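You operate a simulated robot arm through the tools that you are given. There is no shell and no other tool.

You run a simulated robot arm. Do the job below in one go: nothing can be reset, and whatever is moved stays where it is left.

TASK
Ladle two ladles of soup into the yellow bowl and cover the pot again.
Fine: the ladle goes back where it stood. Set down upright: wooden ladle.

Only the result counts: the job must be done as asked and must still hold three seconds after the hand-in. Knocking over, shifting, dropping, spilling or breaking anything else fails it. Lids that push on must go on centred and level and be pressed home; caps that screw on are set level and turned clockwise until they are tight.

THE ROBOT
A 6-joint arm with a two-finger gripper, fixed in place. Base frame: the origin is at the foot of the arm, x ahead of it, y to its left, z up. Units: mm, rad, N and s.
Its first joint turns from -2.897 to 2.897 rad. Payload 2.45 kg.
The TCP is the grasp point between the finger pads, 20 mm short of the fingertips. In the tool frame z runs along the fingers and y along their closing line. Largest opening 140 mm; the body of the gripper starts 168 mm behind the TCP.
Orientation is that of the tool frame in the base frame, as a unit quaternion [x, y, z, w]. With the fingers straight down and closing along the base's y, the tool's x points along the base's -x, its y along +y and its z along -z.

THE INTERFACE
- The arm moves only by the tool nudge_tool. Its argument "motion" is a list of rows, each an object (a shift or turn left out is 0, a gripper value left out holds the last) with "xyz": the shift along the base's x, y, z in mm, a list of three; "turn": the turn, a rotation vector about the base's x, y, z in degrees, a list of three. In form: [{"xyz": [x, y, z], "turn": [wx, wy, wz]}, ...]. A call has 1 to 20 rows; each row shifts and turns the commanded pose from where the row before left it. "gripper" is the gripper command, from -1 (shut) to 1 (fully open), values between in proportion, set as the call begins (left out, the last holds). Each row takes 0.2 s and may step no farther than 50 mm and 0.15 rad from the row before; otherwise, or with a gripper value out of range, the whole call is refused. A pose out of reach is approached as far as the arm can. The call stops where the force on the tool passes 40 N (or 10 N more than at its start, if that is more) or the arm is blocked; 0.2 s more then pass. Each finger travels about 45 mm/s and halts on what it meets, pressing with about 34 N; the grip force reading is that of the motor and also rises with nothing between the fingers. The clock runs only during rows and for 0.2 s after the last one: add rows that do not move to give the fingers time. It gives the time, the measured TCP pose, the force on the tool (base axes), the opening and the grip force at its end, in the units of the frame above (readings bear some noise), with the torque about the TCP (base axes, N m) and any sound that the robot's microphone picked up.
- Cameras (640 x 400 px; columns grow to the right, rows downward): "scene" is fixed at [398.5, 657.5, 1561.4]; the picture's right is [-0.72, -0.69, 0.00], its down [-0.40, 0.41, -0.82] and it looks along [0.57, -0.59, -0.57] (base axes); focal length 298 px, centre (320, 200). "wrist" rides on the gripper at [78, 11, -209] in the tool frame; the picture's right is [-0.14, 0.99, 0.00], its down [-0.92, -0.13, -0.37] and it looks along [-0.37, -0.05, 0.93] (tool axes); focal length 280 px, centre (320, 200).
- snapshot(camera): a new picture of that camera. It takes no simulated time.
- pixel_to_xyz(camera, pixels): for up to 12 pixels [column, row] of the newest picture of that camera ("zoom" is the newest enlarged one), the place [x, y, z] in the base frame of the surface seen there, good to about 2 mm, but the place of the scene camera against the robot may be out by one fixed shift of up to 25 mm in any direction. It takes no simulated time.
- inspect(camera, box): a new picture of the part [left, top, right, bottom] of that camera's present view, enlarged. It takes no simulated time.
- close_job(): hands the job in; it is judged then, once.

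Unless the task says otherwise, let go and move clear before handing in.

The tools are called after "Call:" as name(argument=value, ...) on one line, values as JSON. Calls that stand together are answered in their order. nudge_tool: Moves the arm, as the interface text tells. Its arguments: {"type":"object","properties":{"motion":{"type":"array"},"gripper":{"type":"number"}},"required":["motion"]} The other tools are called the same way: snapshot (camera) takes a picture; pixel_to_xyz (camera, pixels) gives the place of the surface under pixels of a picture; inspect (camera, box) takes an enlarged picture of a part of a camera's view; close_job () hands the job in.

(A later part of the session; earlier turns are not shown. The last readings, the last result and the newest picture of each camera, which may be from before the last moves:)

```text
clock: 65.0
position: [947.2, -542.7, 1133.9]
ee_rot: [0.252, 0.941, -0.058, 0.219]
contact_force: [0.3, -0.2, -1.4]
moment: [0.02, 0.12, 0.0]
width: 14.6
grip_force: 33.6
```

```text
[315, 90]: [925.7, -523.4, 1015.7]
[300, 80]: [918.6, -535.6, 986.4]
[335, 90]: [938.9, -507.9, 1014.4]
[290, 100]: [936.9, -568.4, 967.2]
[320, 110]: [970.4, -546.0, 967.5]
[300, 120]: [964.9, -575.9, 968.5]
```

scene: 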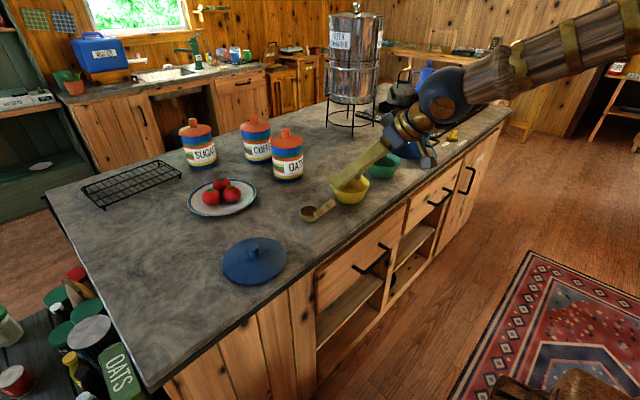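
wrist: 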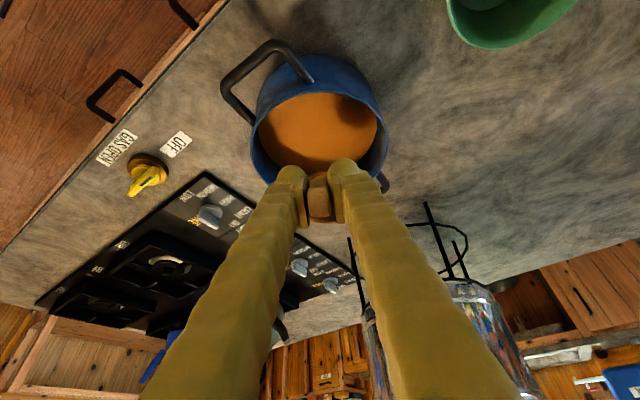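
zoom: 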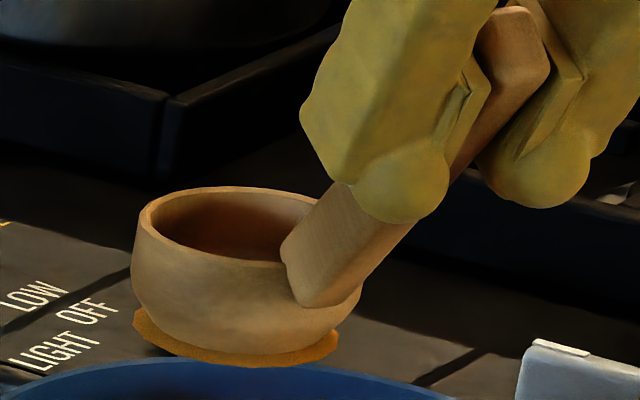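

The pot's soup level has fallen from 971 to 967.5, about 60 ml and one ladle's worth, so the ladle did take a portion (the orange disc). I'll measure the cup's exact pose in the hand before carrying it to the bowl.

Call:
pixel_to_xyz(camera="zoom", pixels=[[146, 210], [170, 196], [210, 189], [250, 189], [290, 193], [148, 226], [170, 243], [200, 254], [240, 261], [270, 264], [140, 325], [250, 358]])

Call:
inspect(camera="scene", box=[405, 112, 425, 126])

```text
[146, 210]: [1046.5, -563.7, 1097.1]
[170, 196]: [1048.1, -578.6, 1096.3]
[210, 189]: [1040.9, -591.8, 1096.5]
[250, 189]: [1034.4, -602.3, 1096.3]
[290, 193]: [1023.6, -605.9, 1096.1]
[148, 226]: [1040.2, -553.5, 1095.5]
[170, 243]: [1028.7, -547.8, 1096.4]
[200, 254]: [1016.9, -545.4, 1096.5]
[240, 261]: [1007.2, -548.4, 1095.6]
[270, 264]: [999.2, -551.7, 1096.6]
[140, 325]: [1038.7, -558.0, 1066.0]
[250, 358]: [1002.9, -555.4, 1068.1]
```

```text
16.00 times, centred on (415, 119) of scene
```

zoom: 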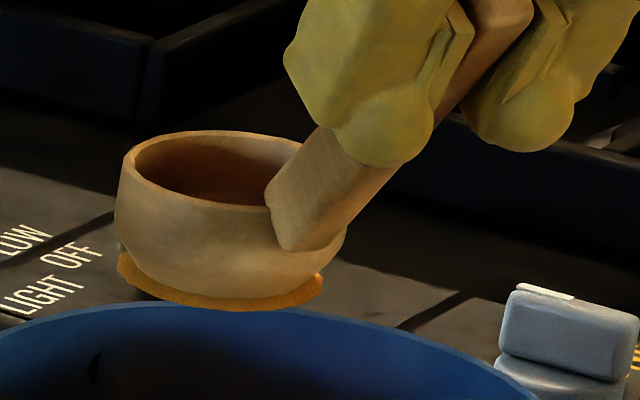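

The rim is level at true z≈1076, with the cup centre 82 mm ahead of and 58 mm below the TCP. I'll carry it slowly toward the yellow bowl at this height, yawing 75° into the pouring stance.

Call:
nudge_tool(motion=[{"xyz": [-1, 7.3, 0], "turn": [0, 0, 1.5]}, {"xyz": [-2.1, 14.7, 0], "turn": [0, 0, 3]}, {"xyz": [-3.45, 24.46, 0], "turn": [0, 0, 5.07]}, {"xyz": [-3.45, 24.46, 0], "turn": [0, 0, 5.07]}, {"xyz": [-3.45, 24.46, 0], "turn": [0, 0, 5.07]}, {"xyz": [-3.45, 24.46, 0], "turn": [0, 0, 5.07]}, {"xyz": [-3.45, 24.46, 0], "turn": [0, 0, 5.07]}, {"xyz": [-3.45, 24.46, 0], "turn": [0, 0, 5.07]}, {"xyz": [-3.45, 24.46, 0], "turn": [0, 0, 5.07]}, {"xyz": [-3.45, 24.46, 0], "turn": [0, 0, 5.07]}, {"xyz": [-3.45, 24.46, 0], "turn": [0, 0, 5.07]}, {"xyz": [-3.45, 24.46, 0], "turn": [0, 0, 5.07]}, {"xyz": [-3.45, 24.46, 0], "turn": [0, 0, 5.07]}, {"xyz": [-3.45, 24.46, 0], "turn": [0, 0, 5.07]}, {"xyz": [-3.45, 24.46, 0], "turn": [0, 0, 5.07]}, {"xyz": [-2.1, 14.7, 0], "turn": [0, 0, 3]}, {"xyz": [-1, 7.3, 0], "turn": [0, 0, 1.5]}, {"xyz": [0, 0, 0]}])

Call:
snapshot(camera="scene")

Call:
inspect(camera="scene", box=[310, 120, 410, 200])

```text
clock: 68.8
position: [893.7, -177.4, 1134.7]
ee_rot: [-0.373, 0.9, 0.087, 0.21]
contact_force: [0.2, 0.5, -2.0]
moment: [-0.07, 0.08, 0.01]
width: 14.7
grip_force: 34.1
```

```text
taken
```

scene: 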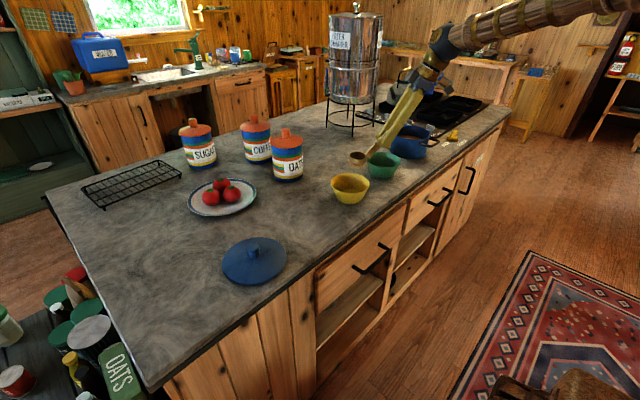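

```text
5.00 times, centred on (360, 160) of scene
```

zoom: 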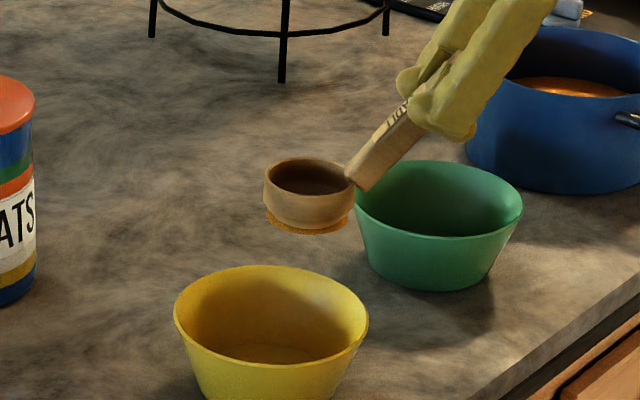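

The cup is level and carries its orange disc, with no drips on the counter. I'll check its position relative to the bowl in the scene view.

Call:
pixel_to_xyz(camera="zoom", pixels=[[268, 178], [300, 159], [340, 163], [285, 192], [320, 198], [347, 190], [177, 310], [215, 276], [270, 266], [330, 278], [366, 318], [230, 360]])

```text
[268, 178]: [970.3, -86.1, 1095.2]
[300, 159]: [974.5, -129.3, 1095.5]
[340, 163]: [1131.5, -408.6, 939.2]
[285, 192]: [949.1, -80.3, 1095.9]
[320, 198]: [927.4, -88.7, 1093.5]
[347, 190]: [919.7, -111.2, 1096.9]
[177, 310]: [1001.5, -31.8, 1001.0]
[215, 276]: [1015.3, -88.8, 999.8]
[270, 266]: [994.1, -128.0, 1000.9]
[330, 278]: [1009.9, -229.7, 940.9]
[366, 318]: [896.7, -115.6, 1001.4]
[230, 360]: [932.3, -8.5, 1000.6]
```

The cup trails the bowl centre by about 35 mm in y, as intended for pouring toward +y. I'll trim the position, lower to TCP≈1082, and check clearance.

Call:
nudge_tool(motion=[{"xyz": [3, -5, -10]}, {"xyz": [0, 0, -16]}, {"xyz": [0, 0, -16]}, {"xyz": [0, 0, -10]}, {"xyz": [0, 0, 0]}])

Call:
inspect(camera="scene", box=[310, 130, 410, 210])

Call:
snapshot(camera="wrist")

```text
clock: 70.0
position: [898.2, -183.5, 1083.2]
ee_rot: [-0.373, 0.9, 0.088, 0.209]
contact_force: [-0.1, -0.8, -1.2]
moment: [-0.12, 0.08, -0.01]
width: 14.7
grip_force: 34.0
```

```text
5.00 times, centred on (360, 170) of scene
```

zoom: 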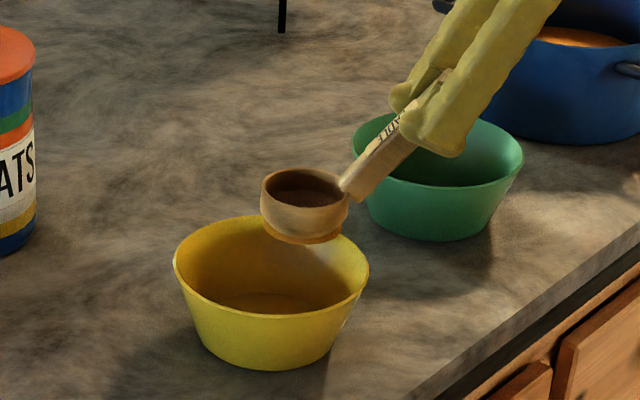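

```text
taken
```

wrist: 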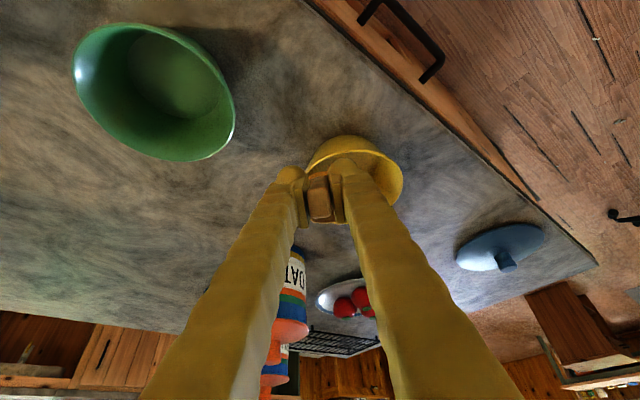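

The cup is over the bowl's right half. I'll begin the pour roll to about 40° and look.

Call:
nudge_tool(motion=[{"xyz": [0, 9.1, 12.1], "turn": [-8.1, 0, 0]}, {"xyz": [0, 10.7, 10.8], "turn": [-8.1, 0, 0]}, {"xyz": [0, 12.1, 9.2], "turn": [-8.1, 0, 0]}, {"xyz": [0, 13.3, 7.3], "turn": [-8.1, 0, 0]}, {"xyz": [0, 14.1, 5.3], "turn": [-8.1, 0, 0]}, {"xyz": [0, 0, 0]}])

Call:
inspect(camera="scene", box=[310, 130, 410, 210])

```text
clock: 71.4
position: [900.1, -122.9, 1127.7]
ee_rot: [-0.422, 0.875, -0.23, 0.067]
contact_force: [0.2, -0.5, -1.7]
moment: [0.01, 0.06, -0.01]
width: 14.5
grip_force: 34.0
```

```text
5.00 times, centred on (360, 170) of scene
```

zoom: 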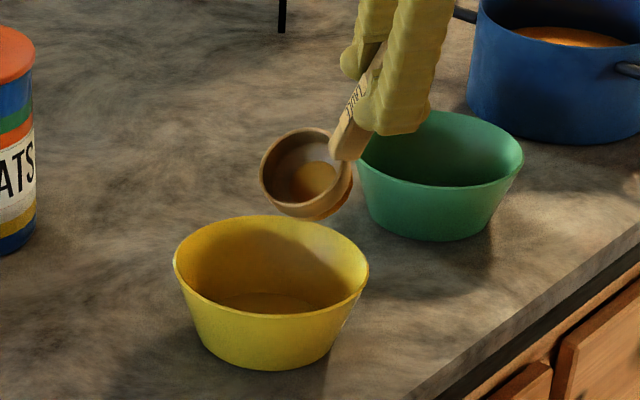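

At 40° the soup shows as an orange patch inside the cup at (315,180) and nothing has spilled. I'll continue the roll to about 73°.

Call:
nudge_tool(motion=[{"xyz": [0, 14.8, 3.4], "turn": [-8.1, 0, 0]}, {"xyz": [0, 15.1, 1.2], "turn": [-8.1, 0, 0]}, {"xyz": [0, 15.2, -0.9], "turn": [-8.1, 0, 0]}, {"xyz": [0, 14.8, -3], "turn": [-8.1, 0, 0]}, {"xyz": [0, 0, 0]}])

Call:
inspect(camera="scene", box=[310, 130, 410, 210])

```text
clock: 72.6
position: [898.3, -61.8, 1127.1]
ee_rot: [-0.424, 0.775, -0.466, -0.054]
contact_force: [-0.1, 1.4, -0.6]
moment: [0.03, 0.06, -0.01]
width: 14.8
grip_force: 33.6
```

```text
5.00 times, centred on (360, 170) of scene
```

zoom: 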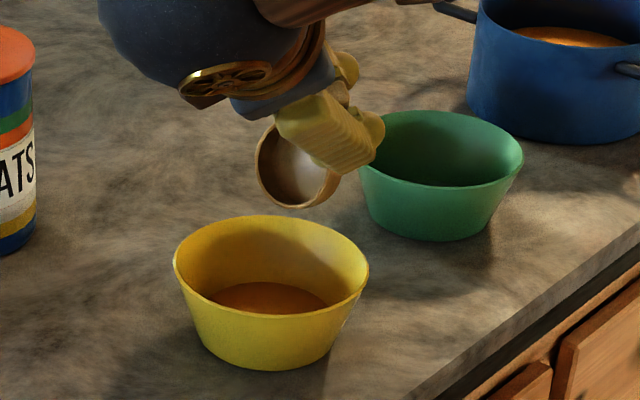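

Soup is now in the yellow bowl at (270,297) and the cup looks nearly empty. I'll roll a bit further to drain it fully and hold.

Call:
nudge_tool(motion=[{"xyz": [0, 14.3, -5.1], "turn": [-8.1, 0, 0]}, {"xyz": [0, 13.4, -7.1], "turn": [-8.1, 0, 0]}, {"xyz": [0, 12.2, -8.9], "turn": [-8.1, 0, 0]}, {"xyz": [0, 0, 0]}, {"xyz": [0, 0, 0]}, {"xyz": [0, 0, 0]}, {"xyz": [0, 0, 0]}])

Call:
inspect(camera="scene", box=[310, 130, 410, 210])

Call:
pixel_to_xyz(camera="zoom", pixels=[[270, 300], [250, 295], [300, 300], [270, 268], [220, 290]])

```text
clock: 74.2
position: [899.1, -23.0, 1107.2]
ee_rot: [-0.403, 0.66, -0.618, -0.141]
contact_force: [-0.3, -0.2, -0.8]
moment: [0.12, 0.09, 0.0]
width: 15.0
grip_force: 34.4
```

```text
5.00 times, centred on (360, 170) of scene
```

zoom: 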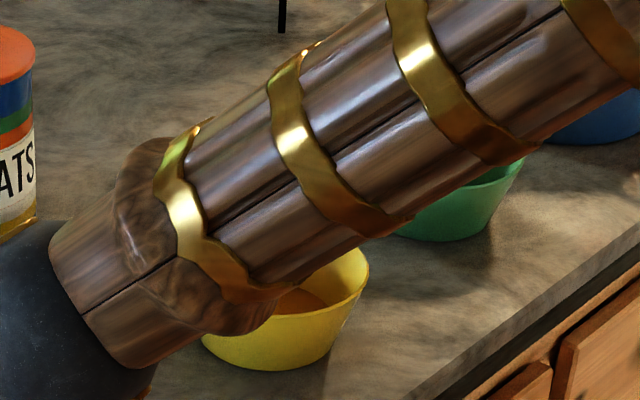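

```text
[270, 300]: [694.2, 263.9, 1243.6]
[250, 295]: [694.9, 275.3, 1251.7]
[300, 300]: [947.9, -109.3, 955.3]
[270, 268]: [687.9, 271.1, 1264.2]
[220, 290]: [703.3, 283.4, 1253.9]
```

The cup has been held past 97°. The forearm blocks the view, so I'll roll back to upright and check the bowl.

Call:
nudge_tool(motion=[{"xyz": [0, -12.2, 8.9], "turn": [8.1, 0, 0]}, {"xyz": [0, -13.4, 7.1], "turn": [8.1, 0, 0]}, {"xyz": [0, -14.3, 5.1], "turn": [8.1, 0, 0]}, {"xyz": [0, -14.8, 3], "turn": [8.1, 0, 0]}, {"xyz": [0, -15.2, 0.9], "turn": [8.1, 0, 0]}, {"xyz": [0, -15.1, -1.2], "turn": [8.1, 0, 0]}, {"xyz": [0, -14.8, -3.4], "turn": [8.1, 0, 0]}, {"xyz": [0, -14.1, -5.3], "turn": [8.1, 0, 0]}, {"xyz": [0, -13.3, -7.3], "turn": [8.1, 0, 0]}, {"xyz": [0, -12.1, -9.2], "turn": [8.1, 0, 0]}, {"xyz": [0, -10.7, -10.8], "turn": [8.1, 0, 0]}, {"xyz": [0, -9.1, -12.1], "turn": [8.1, 0, 0]}, {"xyz": [0, 0, 25]}, {"xyz": [0, 0, 27]}, {"xyz": [0, 0, 0]}])

Call:
inspect(camera="scene", box=[310, 120, 410, 200])

Call:
pixel_to_xyz(camera="zoom", pixels=[[270, 350], [250, 345], [300, 345], [268, 178], [300, 159], [285, 192], [320, 198], [347, 190]])

```text
clock: 77.4
position: [897.9, -181.2, 1135.7]
ee_rot: [-0.373, 0.9, 0.087, 0.209]
contact_force: [-1.2, 0.7, -2.1]
moment: [-0.03, 0.08, 0.0]
width: 15.1
grip_force: 34.4
```

```text
5.00 times, centred on (360, 160) of scene
```

zoom: 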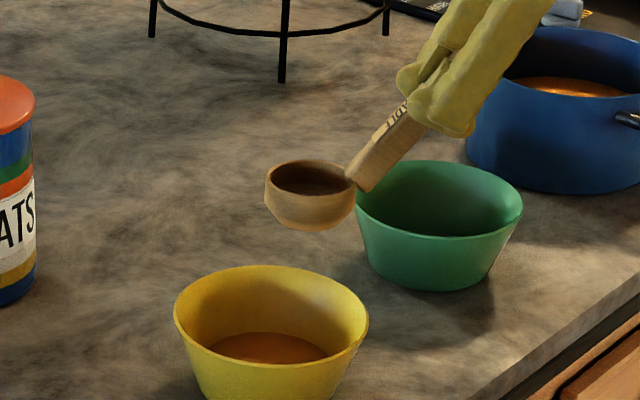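

```text
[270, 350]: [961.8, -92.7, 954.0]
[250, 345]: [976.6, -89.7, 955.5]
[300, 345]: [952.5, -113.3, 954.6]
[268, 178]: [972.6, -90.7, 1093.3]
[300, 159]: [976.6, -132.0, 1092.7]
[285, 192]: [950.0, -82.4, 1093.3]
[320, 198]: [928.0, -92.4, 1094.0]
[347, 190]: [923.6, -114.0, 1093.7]
```

The first ladleful is in the bowl (soup at z≈934.5) and the ladle is empty, upright and level. I'll return to the pot for the second.

Call:
nudge_tool(motion=[{"xyz": [4.8, -35.7, 0], "turn": [0, 0, -7.49]}, {"xyz": [4.8, -35.7, 0], "turn": [0, 0, -7.49]}, {"xyz": [4.8, -35.7, 0], "turn": [0, 0, -7.49]}, {"xyz": [4.8, -35.7, 0], "turn": [0, 0, -7.49]}, {"xyz": [4.8, -35.7, 0], "turn": [0, 0, -7.49]}, {"xyz": [4.8, -35.7, 0], "turn": [0, 0, -7.49]}, {"xyz": [4.8, -35.7, 0], "turn": [0, 0, -7.49]}, {"xyz": [4.8, -35.7, 0], "turn": [0, 0, -7.49]}, {"xyz": [4.8, -35.7, 0], "turn": [0, 0, -7.49]}, {"xyz": [4.8, -35.7, 0], "turn": [0, 0, -7.49]}, {"xyz": [0, 0, 0]}])

Call:
inspect(camera="scene", box=[390, 95, 450, 145])

Call:
snapshot(camera="wrist")

Call:
pixel_to_xyz(camera="wrist", pixels=[[290, 110], [320, 110], [300, 130], [345, 120], [280, 130], [310, 140]])

```text
clock: 79.8
position: [943.8, -540.4, 1135.7]
ee_rot: [0.252, 0.941, -0.06, 0.219]
contact_force: [0.0, 0.3, -1.7]
moment: [0.05, 0.11, 0.01]
width: 14.5
grip_force: 33.8
```

```text
8.00 times, centred on (420, 120) of scene
```

zoom: 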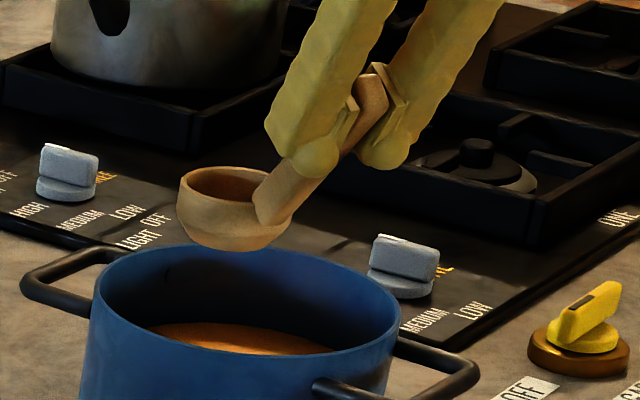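

```text
taken
```

wrist: 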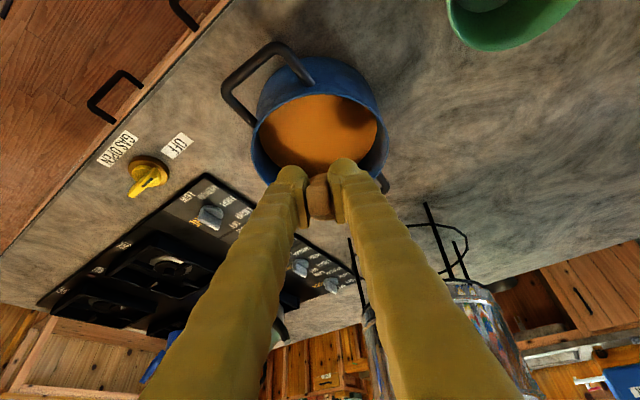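

```text
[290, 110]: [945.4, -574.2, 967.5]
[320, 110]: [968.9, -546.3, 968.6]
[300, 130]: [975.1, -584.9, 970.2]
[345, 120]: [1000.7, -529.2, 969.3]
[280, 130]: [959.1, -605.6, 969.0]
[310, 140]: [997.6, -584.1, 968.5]
```

The soup level is about 968.5 now. I'll lower to just above it, then step in gently, checking the force and the ladle.

Call:
nudge_tool(motion=[{"xyz": [2, 0, -15]}, {"xyz": [0, 0, -20]}, {"xyz": [0, 0, -20]}, {"xyz": [0, 0, -10]}, {"xyz": [0, 0, -5]}, {"xyz": [0, 0, -5]}, {"xyz": [0, 0, 0]}])

Call:
nudge_tool(motion=[{"xyz": [0, 0, -3]}, {"xyz": [0, 0, 0]}, {"xyz": [0, 0, 0]}])

Call:
nudge_tool(motion=[{"xyz": [0, 0, -3]}, {"xyz": [0, 0, 0]}, {"xyz": [0, 0, 0]}])

Call:
inspect(camera="scene", box=[400, 115, 436, 142])

```text
clock: 81.4
position: [948.1, -539.2, 1059.2]
ee_rot: [0.252, 0.941, -0.058, 0.219]
contact_force: [0.2, 0.2, -1.2]
moment: [0.03, 0.07, 0.0]
width: 14.6
grip_force: 33.7
```

```text
clock: 82.2
position: [948.7, -540.0, 1056.4]
ee_rot: [0.251, 0.941, -0.059, 0.22]
contact_force: [-0.4, -0.5, -1.2]
moment: [0.03, 0.07, -0.02]
width: 14.8
grip_force: 33.8
```

```text
clock: 83.0
position: [947.7, -538.7, 1053.8]
ee_rot: [0.252, 0.941, -0.059, 0.219]
contact_force: [0.0, 0.3, -0.7]
moment: [0.03, 0.05, -0.02]
width: 14.6
grip_force: 33.8
```

```text
14.81 times, centred on (418, 128) of scene
```

zoom: 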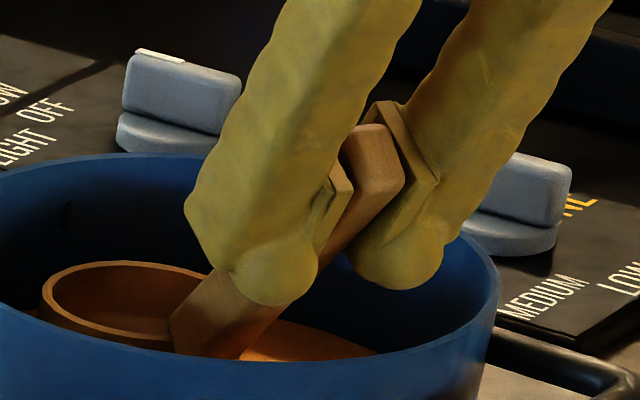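

No contact yet at TCP 1054. I'll continue in small steps.

Call:
nudge_tool(motion=[{"xyz": [0, 0, -2.5]}, {"xyz": [0, 0, 0]}, {"xyz": [0, 0, 0]}])

Call:
nudge_tool(motion=[{"xyz": [0, 0, -2.5]}, {"xyz": [0, 0, 0]}, {"xyz": [0, 0, 0]}])

Call:
inspect(camera="scene", box=[400, 115, 436, 142])

Call:
pixel_to_xyz(camera="zoom", pixels=[[46, 295], [80, 268], [130, 262], [70, 318], [110, 332], [150, 342], [120, 300], [300, 350], [340, 348], [90, 300]])

```text
clock: 83.8
position: [947.7, -539.5, 1051.2]
ee_rot: [0.251, 0.941, -0.059, 0.22]
contact_force: [-0.7, 2.7, 7.0]
moment: [-0.17, -0.26, 0.07]
width: 14.7
grip_force: 33.8
```

```text
clock: 84.6
position: [948.8, -539.9, 1049.7]
ee_rot: [0.251, 0.941, -0.058, 0.219]
contact_force: [-10.1, 8.7, 28.8]
moment: [-0.28, -0.53, 0.09]
width: 14.9
grip_force: 34.5
```

```text
14.81 times, centred on (418, 128) of scene
```

zoom: 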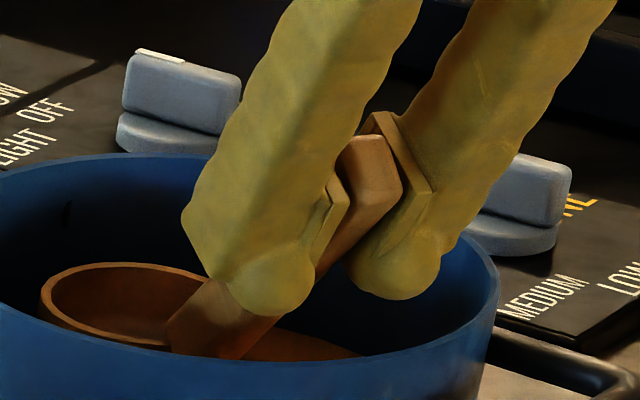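

```text
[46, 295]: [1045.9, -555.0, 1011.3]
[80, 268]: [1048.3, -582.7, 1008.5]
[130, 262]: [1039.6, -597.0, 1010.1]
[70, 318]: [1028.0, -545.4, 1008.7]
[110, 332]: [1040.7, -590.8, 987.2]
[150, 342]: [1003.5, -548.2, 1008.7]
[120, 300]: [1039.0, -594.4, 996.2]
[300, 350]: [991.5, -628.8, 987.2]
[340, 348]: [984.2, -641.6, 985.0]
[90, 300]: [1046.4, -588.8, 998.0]
```

Contact again at the same depth (cup base ≈958). I'll ease off and lift clear to see whether it took a portion.

Call:
nudge_tool(motion=[{"xyz": [0, 0, 4]}, {"xyz": [0, 0, 0]}, {"xyz": [0, 0, 8]}, {"xyz": [0, 0, 15]}, {"xyz": [0, 0, 25]}, {"xyz": [0, 0, 33]}, {"xyz": [0, 0, 0]}])

Call:
inspect(camera="scene", box=[396, 103, 432, 128])

Call:
snapshot(camera="wrist")

Call:
pixel_to_xyz(camera="wrist", pixels=[[290, 110], [320, 110], [300, 130], [345, 120], [280, 130], [310, 140]])

```text
clock: 86.2
position: [946.5, -541.6, 1133.2]
ee_rot: [0.251, 0.941, -0.058, 0.219]
contact_force: [1.3, -0.3, -2.9]
moment: [0.07, 0.13, -0.04]
width: 14.4
grip_force: 33.9
```

```text
16.00 times, centred on (414, 116) of scene
```

zoom: 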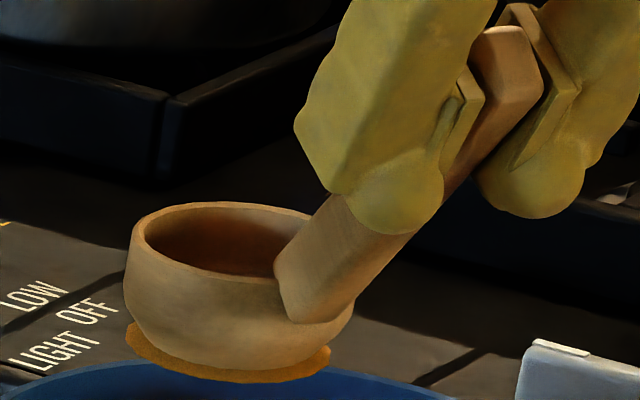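

```text
taken
```

wrist: 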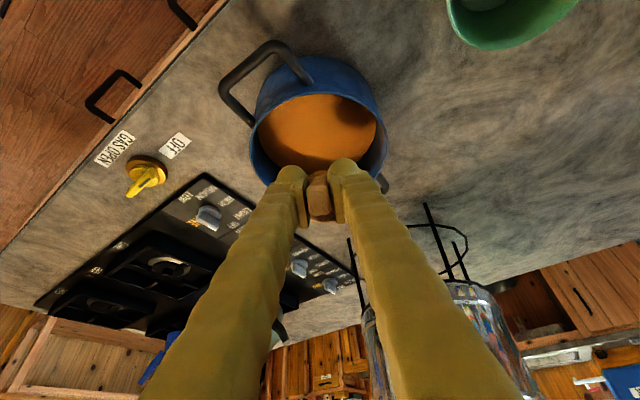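

```text
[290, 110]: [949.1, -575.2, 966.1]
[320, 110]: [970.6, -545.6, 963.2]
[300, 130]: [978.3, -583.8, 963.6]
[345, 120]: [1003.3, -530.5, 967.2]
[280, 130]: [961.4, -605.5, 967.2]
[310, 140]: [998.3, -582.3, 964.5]
```

The orange portion is on the ladle again and the pot level fell another ~3.4 mm, so the second ladleful is taken. I'll check that the rim is still level before carrying.

Call:
pixel_to_xyz(camera="zoom", pixels=[[140, 225], [165, 211], [205, 205], [250, 206], [290, 211], [142, 243], [165, 259], [195, 270], [235, 276], [262, 279]])

```text
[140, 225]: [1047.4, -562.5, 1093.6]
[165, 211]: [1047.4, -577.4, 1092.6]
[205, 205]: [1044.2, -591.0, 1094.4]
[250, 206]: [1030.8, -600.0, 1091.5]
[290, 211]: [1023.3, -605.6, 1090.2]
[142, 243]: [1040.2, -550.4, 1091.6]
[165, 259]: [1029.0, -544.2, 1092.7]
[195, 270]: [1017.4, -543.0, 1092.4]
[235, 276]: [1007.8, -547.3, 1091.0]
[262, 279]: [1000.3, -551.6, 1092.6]
```

The rim is level (1090–1094 in scene readings). I'll carry the second portion to the bowl by the same slow path.

Call:
nudge_tool(motion=[{"xyz": [-1, 7.3, 0], "turn": [0, 0, 1.5]}, {"xyz": [-2.1, 14.7, 0], "turn": [0, 0, 3]}, {"xyz": [-3.45, 24.46, 0], "turn": [0, 0, 5.07]}, {"xyz": [-3.45, 24.46, 0], "turn": [0, 0, 5.07]}, {"xyz": [-3.45, 24.46, 0], "turn": [0, 0, 5.07]}, {"xyz": [-3.45, 24.46, 0], "turn": [0, 0, 5.07]}, {"xyz": [-3.45, 24.46, 0], "turn": [0, 0, 5.07]}, {"xyz": [-3.45, 24.46, 0], "turn": [0, 0, 5.07]}, {"xyz": [-3.45, 24.46, 0], "turn": [0, 0, 5.07]}, {"xyz": [-3.45, 24.46, 0], "turn": [0, 0, 5.07]}, {"xyz": [-3.45, 24.46, 0], "turn": [0, 0, 5.07]}, {"xyz": [-3.45, 24.46, 0], "turn": [0, 0, 5.07]}, {"xyz": [-3.45, 24.46, 0], "turn": [0, 0, 5.07]}, {"xyz": [-3.45, 24.46, 0], "turn": [0, 0, 5.07]}, {"xyz": [-3.45, 24.46, 0], "turn": [0, 0, 5.07]}, {"xyz": [-2.1, 14.7, 0], "turn": [0, 0, 3]}, {"xyz": [-1, 7.3, 0], "turn": [0, 0, 1.5]}, {"xyz": [0, 0, 0]}])

Call:
inspect(camera="scene", box=[310, 120, 410, 200])

Call:
pixel_to_xyz(camera="zoom", pixels=[[268, 182], [300, 162], [285, 196], [320, 202], [347, 194], [270, 350], [215, 276], [177, 310], [366, 318]])

```text
clock: 90.0
position: [896.5, -177.7, 1133.6]
ee_rot: [-0.373, 0.9, 0.087, 0.209]
contact_force: [-0.7, 0.1, -2.6]
moment: [-0.1, 0.1, -0.02]
width: 14.6
grip_force: 33.8
```

```text
5.00 times, centred on (360, 160) of scene
```

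zoom: 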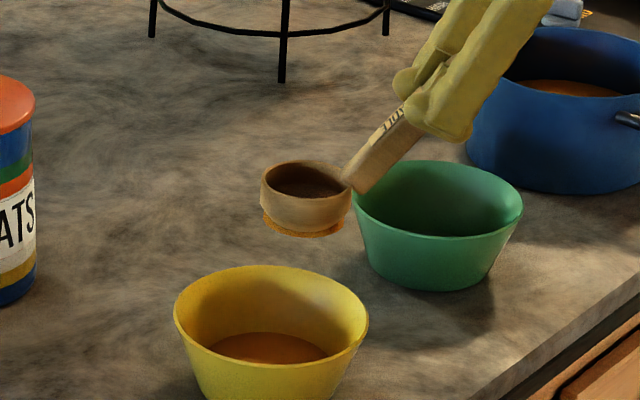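

```text
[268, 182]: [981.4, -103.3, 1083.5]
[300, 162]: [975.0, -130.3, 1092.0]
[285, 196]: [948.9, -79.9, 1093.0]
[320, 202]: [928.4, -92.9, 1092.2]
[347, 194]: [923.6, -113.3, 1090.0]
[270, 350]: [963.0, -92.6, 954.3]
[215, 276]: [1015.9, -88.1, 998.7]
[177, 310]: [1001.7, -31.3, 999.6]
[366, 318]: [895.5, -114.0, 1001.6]
```

All is consistent with the first run and there are no drips. I'll trim, lower, and pour the same way.

Call:
nudge_tool(motion=[{"xyz": [1.5, -5, -10]}, {"xyz": [0, 0, -16]}, {"xyz": [0, 0, -14]}, {"xyz": [0, 0, -8]}, {"xyz": [0, 0, 0]}, {"xyz": [0, 9.1, 12.1], "turn": [-8.1, 0, 0]}, {"xyz": [0, 10.7, 10.8], "turn": [-8.1, 0, 0]}, {"xyz": [0, 12.1, 9.2], "turn": [-8.1, 0, 0]}, {"xyz": [0, 13.3, 7.3], "turn": [-8.1, 0, 0]}, {"xyz": [0, 14.1, 5.3], "turn": [-8.1, 0, 0]}, {"xyz": [0, 0, 0]}])

Call:
inspect(camera="scene", box=[310, 130, 410, 210])

```text
clock: 92.4
position: [897.7, -123.3, 1132.1]
ee_rot: [-0.422, 0.874, -0.231, 0.068]
contact_force: [-0.2, -0.3, -1.9]
moment: [0.0, 0.08, 0.0]
width: 14.7
grip_force: 34.2
```

```text
5.00 times, centred on (360, 170) of scene
```

zoom: 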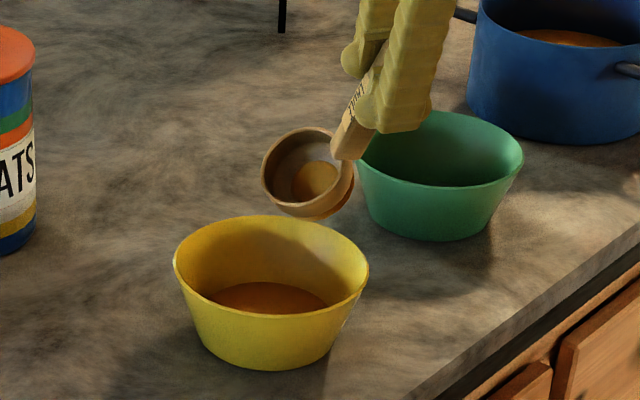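

The soup patch is inside the cup at (315,180), just as on the first pour. I'll continue the roll in stages to about 97° and hold.

Call:
nudge_tool(motion=[{"xyz": [0, 14.8, 3.4], "turn": [-8.1, 0, 0]}, {"xyz": [0, 15.1, 1.2], "turn": [-8.1, 0, 0]}, {"xyz": [0, 15.2, -0.9], "turn": [-8.1, 0, 0]}, {"xyz": [0, 14.8, -3], "turn": [-8.1, 0, 0]}, {"xyz": [0, 0, 0]}])

Call:
inspect(camera="scene", box=[310, 130, 410, 210])

Call:
nudge_tool(motion=[{"xyz": [0, 14.3, -5.1], "turn": [-8.1, 0, 0]}, {"xyz": [0, 13.4, -7.1], "turn": [-8.1, 0, 0]}, {"xyz": [0, 12.2, -8.9], "turn": [-8.1, 0, 0]}, {"xyz": [0, 0, 0]}, {"xyz": [0, 0, 0]}, {"xyz": [0, 0, 0]}, {"xyz": [0, 0, 0]}])

```text
clock: 93.6
position: [898.7, -61.0, 1130.3]
ee_rot: [-0.424, 0.775, -0.466, -0.053]
contact_force: [0.4, 1.1, -1.5]
moment: [0.09, 0.09, -0.01]
width: 14.5
grip_force: 34.1
```

```text
5.00 times, centred on (360, 170) of scene
```

zoom: 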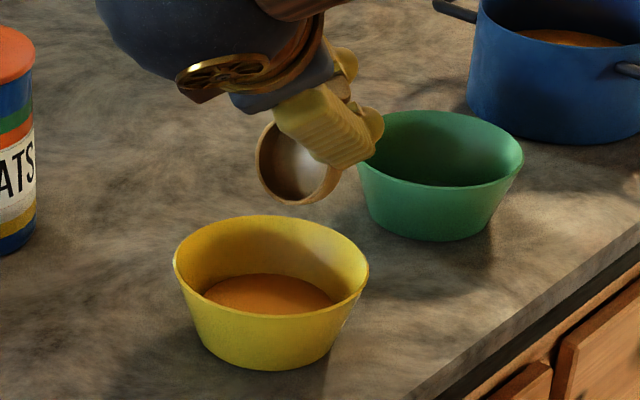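

```text
clock: 95.2
position: [899.2, -24.1, 1108.9]
ee_rot: [-0.404, 0.66, -0.618, -0.142]
contact_force: [-0.3, 0.2, -1.3]
moment: [0.09, 0.07, -0.05]
width: 14.7
grip_force: 34.4
```

The bowl's soup level has visibly risen again (now around row 290) and the cup is empty. I'll roll back upright and check.

Call:
nudge_tool(motion=[{"xyz": [0, -12.2, 8.9], "turn": [8.1, 0, 0]}, {"xyz": [0, -13.4, 7.1], "turn": [8.1, 0, 0]}, {"xyz": [0, -14.3, 5.1], "turn": [8.1, 0, 0]}, {"xyz": [0, -14.8, 3], "turn": [8.1, 0, 0]}, {"xyz": [0, -15.2, 0.9], "turn": [8.1, 0, 0]}, {"xyz": [0, -15.1, -1.2], "turn": [8.1, 0, 0]}, {"xyz": [0, -14.8, -3.4], "turn": [8.1, 0, 0]}, {"xyz": [0, -14.1, -5.3], "turn": [8.1, 0, 0]}, {"xyz": [0, -13.3, -7.3], "turn": [8.1, 0, 0]}, {"xyz": [0, -12.1, -9.2], "turn": [8.1, 0, 0]}, {"xyz": [0, -10.7, -10.8], "turn": [8.1, 0, 0]}, {"xyz": [0, -9.1, -12.1], "turn": [8.1, 0, 0]}, {"xyz": [0, 0, 25]}, {"xyz": [0, 0, 27]}, {"xyz": [0, 0, 0]}])

Call:
inspect(camera="scene", box=[310, 120, 410, 200])

Call:
pixel_to_xyz(camera="zoom", pixels=[[270, 345], [250, 345], [300, 345], [268, 182], [300, 162], [285, 196], [320, 202], [347, 194]])

```text
clock: 98.4
position: [898.5, -182.8, 1139.2]
ee_rot: [-0.374, 0.899, 0.087, 0.208]
contact_force: [-0.3, 1.4, -1.5]
moment: [-0.07, 0.06, 0.01]
width: 14.8
grip_force: 33.8
```

```text
5.00 times, centred on (360, 160) of scene
```

zoom: 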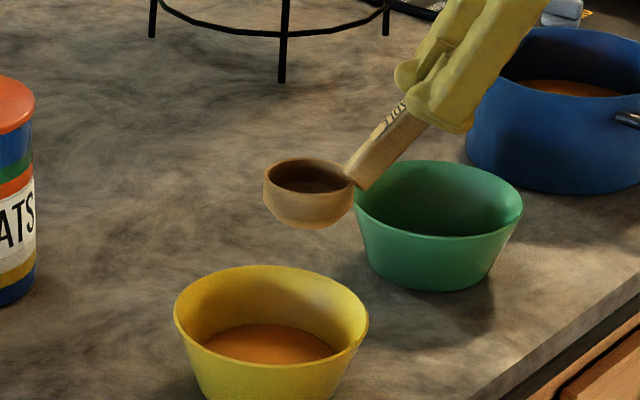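

```text
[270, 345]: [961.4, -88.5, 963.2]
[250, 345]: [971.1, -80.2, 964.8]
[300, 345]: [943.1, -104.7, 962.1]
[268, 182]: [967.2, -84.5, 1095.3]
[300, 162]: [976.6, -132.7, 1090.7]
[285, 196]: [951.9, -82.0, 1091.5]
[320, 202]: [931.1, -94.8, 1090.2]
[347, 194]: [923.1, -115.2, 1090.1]
```

The bowl now holds two portions (soup at z≈943), and the ladle is empty. Next I'll carry the ladle back above its original spot, turning it to its original heading.

Call:
nudge_tool(motion=[{"xyz": [-1.6, 28.5, 0], "turn": [0, 0, -4.3]}, {"xyz": [-1.6, 28.5, 0], "turn": [0, 0, -4.3]}, {"xyz": [-1.6, 28.5, 0], "turn": [0, 0, -4.3]}, {"xyz": [-1.6, 28.5, 0], "turn": [0, 0, -4.3]}, {"xyz": [-1.6, 28.5, 0], "turn": [0, 0, -4.3]}, {"xyz": [-1.6, 28.5, 0], "turn": [0, 0, -4.3]}, {"xyz": [-1.6, 28.5, 0], "turn": [0, 0, -4.3]}, {"xyz": [-1.6, 28.5, 0], "turn": [0, 0, -4.3]}, {"xyz": [-1.6, 28.5, 0], "turn": [0, 0, -4.3]}, {"xyz": [-1.6, 28.5, 0], "turn": [0, 0, -4.3]}, {"xyz": [0, 0, 0]}])

Call:
snapshot(camera="wrist")

Call:
inspect(camera="scene", box=[290, 165, 350, 215])

```text
clock: 100.8
position: [882.1, 102.8, 1135.0]
ee_rot: [-0.018, 0.974, 0.004, 0.226]
contact_force: [-0.3, 1.0, -2.0]
moment: [-0.05, 0.09, 0.02]
width: 14.8
grip_force: 33.8
```

```text
taken
```

wrist: 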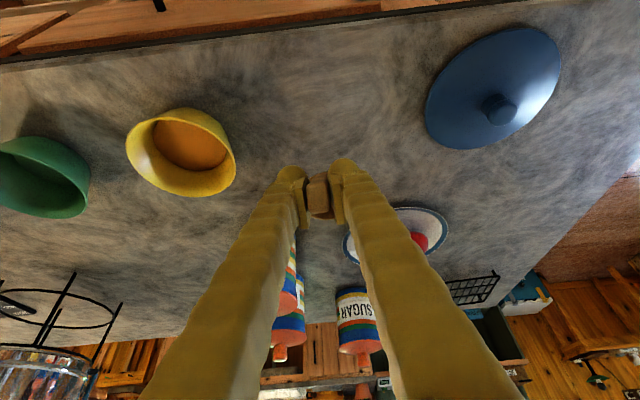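

```text
8.00 times, centred on (320, 190) of scene
```

zoom: 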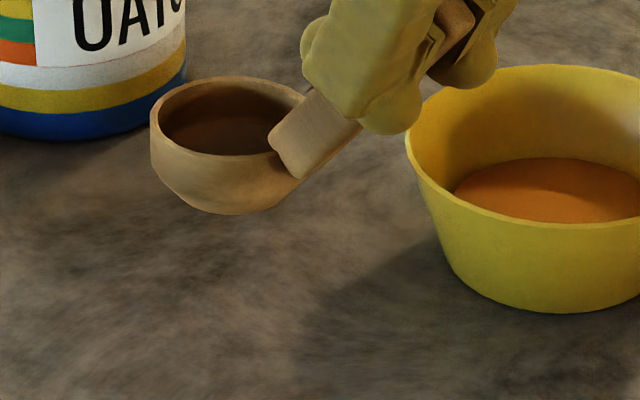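

The ladle hangs above its old spot at zoom (230,140), and soup shows in the bowl at (560,190). I'll measure the cup rim for level and position.

Call:
pixel_to_xyz(camera="zoom", pixels=[[154, 115], [165, 98], [190, 83], [225, 78], [265, 80], [295, 92], [160, 133], [180, 146], [210, 153], [245, 157], [268, 155], [200, 205]])

```text
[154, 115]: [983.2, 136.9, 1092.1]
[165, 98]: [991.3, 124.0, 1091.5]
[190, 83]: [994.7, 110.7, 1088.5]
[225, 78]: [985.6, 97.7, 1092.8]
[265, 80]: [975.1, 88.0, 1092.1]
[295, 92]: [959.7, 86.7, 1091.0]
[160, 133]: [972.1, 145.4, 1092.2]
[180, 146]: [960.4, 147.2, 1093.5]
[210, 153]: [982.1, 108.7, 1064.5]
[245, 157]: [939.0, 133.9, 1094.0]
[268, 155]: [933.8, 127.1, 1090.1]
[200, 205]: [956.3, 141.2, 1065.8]
```

The cup centre reads (963.5,116.5) in scene coordinates, versus (966.5,115.5) when first lifted, and the rim is level. I'll shift (+3,-1) and lower to about 20 mm above the counter.

Call:
nudge_tool(motion=[{"xyz": [3, -1, -20]}, {"xyz": [0, 0, -30]}, {"xyz": [0, 0, -30]}, {"xyz": [0, 0, -15]}, {"xyz": [0, 0, -7]}, {"xyz": [0, 0, 0]}])

Call:
inspect(camera="scene", box=[295, 190, 345, 225])

Call:
pixel_to_xyz(camera="zoom", pixels=[[90, 215], [110, 185], [150, 160], [200, 150], [260, 160], [90, 235], [120, 258], [160, 270], [210, 275], [250, 272], [150, 330]])

```text
clock: 102.2
position: [884.3, 100.4, 1034.5]
ee_rot: [-0.017, 0.974, 0.004, 0.227]
contact_force: [0.3, 1.2, -1.4]
moment: [-0.01, 0.08, 0.02]
width: 14.9
grip_force: 34.0
```

```text
11.43 times, centred on (320, 208) of scene
```

zoom: 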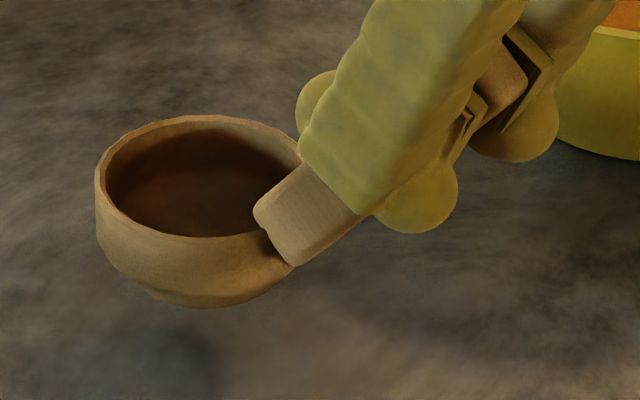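

```text
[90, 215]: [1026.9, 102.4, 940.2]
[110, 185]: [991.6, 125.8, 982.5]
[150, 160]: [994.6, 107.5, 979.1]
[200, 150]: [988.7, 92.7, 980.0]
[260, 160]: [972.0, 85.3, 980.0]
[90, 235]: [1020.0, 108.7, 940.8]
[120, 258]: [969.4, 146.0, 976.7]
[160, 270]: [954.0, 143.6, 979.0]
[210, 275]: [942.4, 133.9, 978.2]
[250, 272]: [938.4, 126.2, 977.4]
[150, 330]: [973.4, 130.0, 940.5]
```

Matching against the original picture (cup left edge at 87, now 95), the ladle needs about 3 mm toward picture-left. I'll shift (+2,+2) and lower 15 mm.

Call:
nudge_tool(motion=[{"xyz": [2, 2, -5]}, {"xyz": [0, 0, -6]}, {"xyz": [0, 0, -4]}, {"xyz": [0, 0, 0]}])

Call:
inspect(camera="scene", box=[295, 190, 345, 225])

```text
clock: 103.2
position: [886.2, 102.8, 1020.1]
ee_rot: [-0.017, 0.974, 0.004, 0.226]
contact_force: [-0.6, -0.6, -0.3]
moment: [-0.01, 0.12, -0.01]
width: 14.5
grip_force: 33.9
```

```text
11.43 times, centred on (320, 208) of scene
```

zoom: 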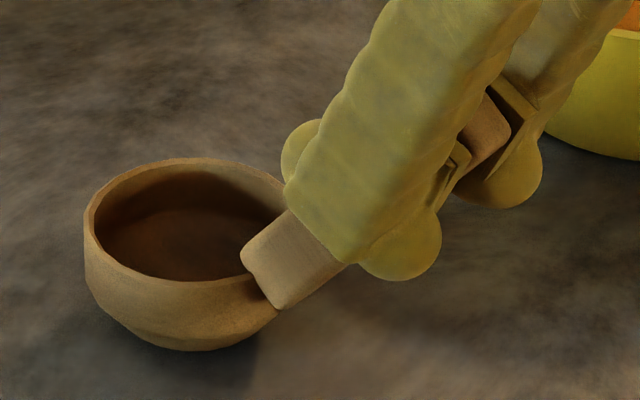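

Now it's within about 1 mm horizontally of the original picture (left edge 84 vs 87) and about 6 mm above the counter. I'll trim slightly and lower gently to contact.

Call:
nudge_tool(motion=[{"xyz": [-0.8, -0.8, -3]}, {"xyz": [0, 0, 0]}])

Call:
nudge_tool(motion=[{"xyz": [0, 0, -2]}, {"xyz": [0, 0, 0]}])

Call:
nudge_tool(motion=[{"xyz": [0, 0, -1]}, {"xyz": [0, 0, 0]}])

Call:
inspect(camera="scene", box=[295, 190, 345, 225])

```text
clock: 103.8
position: [886.2, 103.4, 1017.3]
ee_rot: [-0.017, 0.974, 0.004, 0.226]
contact_force: [0.3, -0.2, -0.9]
moment: [-0.03, 0.09, 0.0]
width: 14.5
grip_force: 33.8
```

```text
clock: 104.4
position: [884.8, 103.2, 1015.2]
ee_rot: [-0.017, 0.974, 0.005, 0.226]
contact_force: [-1.5, 1.5, 4.7]
moment: [-0.03, -0.26, 0.05]
width: 14.6
grip_force: 34.3
```

```text
clock: 105.0
position: [885.3, 103.1, 1015.0]
ee_rot: [-0.017, 0.974, 0.004, 0.227]
contact_force: [-7.7, 3.3, 17.0]
moment: [0.0, -0.47, 0.09]
width: 14.3
grip_force: 34.1
```

```text
11.43 times, centred on (320, 208) of scene
```

zoom: 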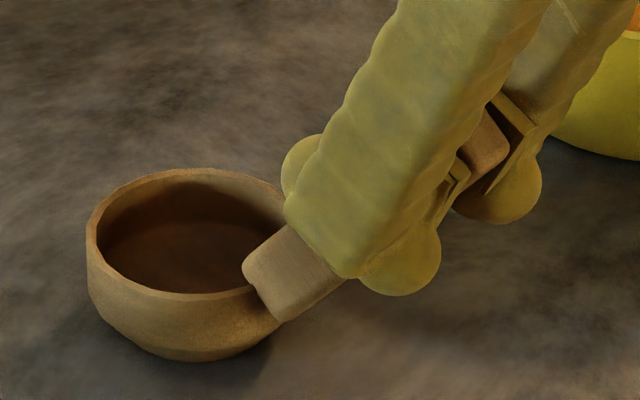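

Contact is made but the picture shows it still about 2 mm high (rim top at 168 vs 176), and the force acts on the cup's inner edge, so it may be slightly tilted. I'll measure the rim.

Call:
pixel_to_xyz(camera="zoom", pixels=[[92, 225], [110, 200], [145, 180], [190, 171], [240, 175], [275, 190], [100, 262], [125, 280], [160, 292], [200, 297], [240, 292]])

```text
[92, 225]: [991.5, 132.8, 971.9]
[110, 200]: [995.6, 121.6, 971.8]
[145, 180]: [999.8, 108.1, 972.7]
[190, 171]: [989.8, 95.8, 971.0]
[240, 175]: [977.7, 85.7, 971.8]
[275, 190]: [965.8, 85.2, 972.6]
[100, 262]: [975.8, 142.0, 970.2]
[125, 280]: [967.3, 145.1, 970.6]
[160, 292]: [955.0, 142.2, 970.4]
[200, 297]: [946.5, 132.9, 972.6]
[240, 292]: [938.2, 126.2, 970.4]
```

The rim is level within about 1.5° and at its original height, and the centre is within 2 mm of the original. I'll relieve the press by 1.5 mm, then open slightly.

Call:
nudge_tool(motion=[{"xyz": [-0.5, 0, 1.2]}, {"xyz": [0, 0, 0]}])

Call:
nudge_tool(motion=[{"xyz": [0, 0, 0]}, {"xyz": [0, 0, 0]}, {"xyz": [0, 0, 0]}, {"xyz": [0, 0, 0]}], gripper=-0.35)

Call:
inspect(camera="scene", box=[295, 190, 345, 225])

Call:
inspect(camera="wrist", box=[255, 120, 390, 220])

```text
clock: 105.6
position: [884.0, 103.1, 1015.0]
ee_rot: [-0.017, 0.974, 0.004, 0.226]
contact_force: [-0.5, -0.2, -1.4]
moment: [0.0, 0.08, 0.0]
width: 14.9
grip_force: 34.0
```

```text
clock: 106.6
position: [885.5, 102.5, 1015.9]
ee_rot: [-0.017, 0.974, 0.004, 0.226]
contact_force: [0.0, -0.6, -0.1]
moment: [0.02, -0.03, 0.02]
width: 45.5
grip_force: 0.1
```

```text
11.43 times, centred on (320, 208) of scene
```

zoom: 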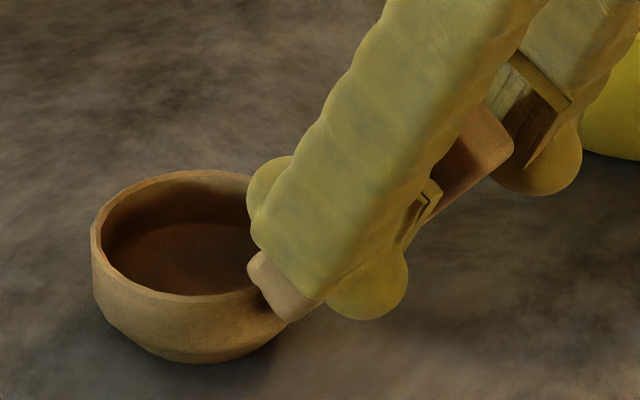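

```text
4.00 times, centred on (322, 170) of wrist
```

zoom: 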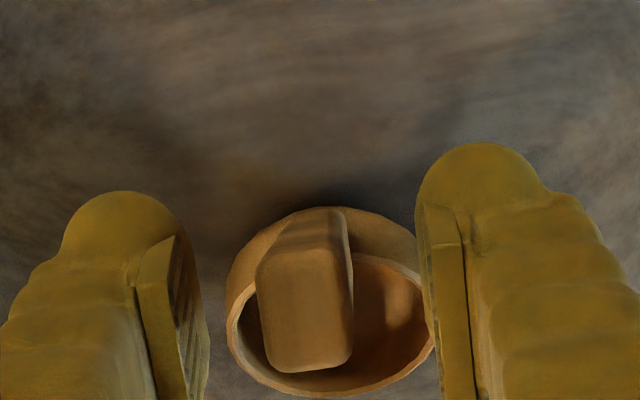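

The ladle stands on its own, with the cup flat on the counter. I'll back the fingers out along the tool axis and then measure its final place.

Call:
nudge_tool(motion=[{"xyz": [-8.8, 0, 18]}, {"xyz": [-13, 0, 27]}, {"xyz": [-18, 0, 36]}, {"xyz": [-18, 0, 36]}, {"xyz": [-10, 0, 36]}, {"xyz": [0, 0, 0]}])

Call:
snapshot(camera="wrist")

Call:
inspect(camera="scene", box=[295, 190, 345, 225])

```text
clock: 108.0
position: [817.1, 104.2, 1168.2]
ee_rot: [-0.017, 0.974, 0.004, 0.227]
contact_force: [-0.4, -0.1, 0.3]
moment: [0.06, -0.03, 0.02]
width: 45.5
grip_force: 0.1
```

```text
taken
```

wrist: 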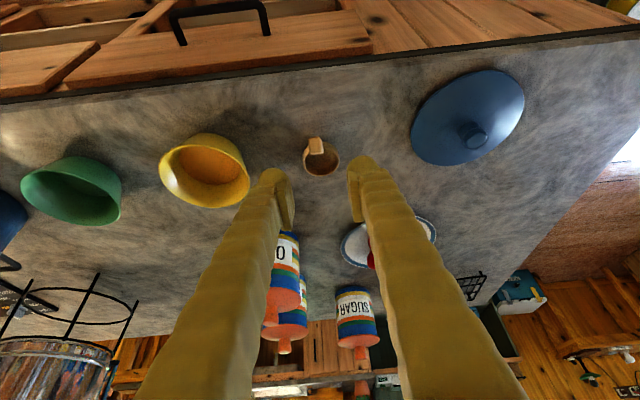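

```text
11.43 times, centred on (320, 208) of scene
```

zoom: 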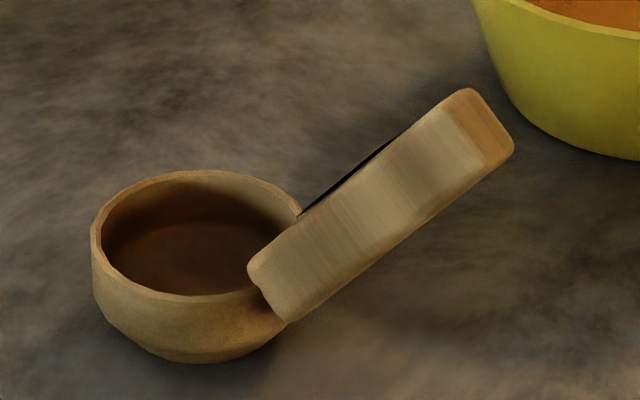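

The ladle stands upright almost exactly as before (compare handle end at (470,88) with (460,97) originally). I'll measure it with the wrist camera to quantify the offset.

Call:
inspect(camera="wrist", box=[280, 125, 360, 190])

```text
6.15 times, centred on (320, 158) of wrist
```

zoom: 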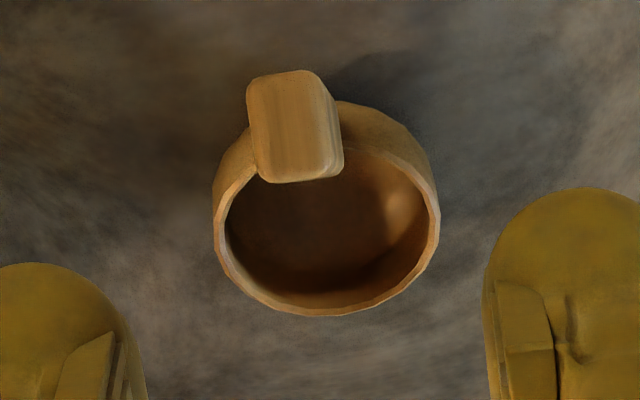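

Call:
pixel_to_xyz(camera="zoom", pixels=[[218, 220], [437, 205], [330, 312], [253, 130], [338, 130], [295, 75], [295, 178], [295, 125], [230, 270], [415, 265], [270, 302], [380, 298]])

```text
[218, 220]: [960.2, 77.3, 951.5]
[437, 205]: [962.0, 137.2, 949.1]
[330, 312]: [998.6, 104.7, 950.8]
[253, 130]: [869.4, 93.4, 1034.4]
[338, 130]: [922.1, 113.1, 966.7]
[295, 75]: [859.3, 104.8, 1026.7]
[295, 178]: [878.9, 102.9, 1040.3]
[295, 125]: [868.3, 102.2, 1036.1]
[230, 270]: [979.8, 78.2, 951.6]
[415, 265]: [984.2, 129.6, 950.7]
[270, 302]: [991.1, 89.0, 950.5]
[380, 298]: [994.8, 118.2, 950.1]
```

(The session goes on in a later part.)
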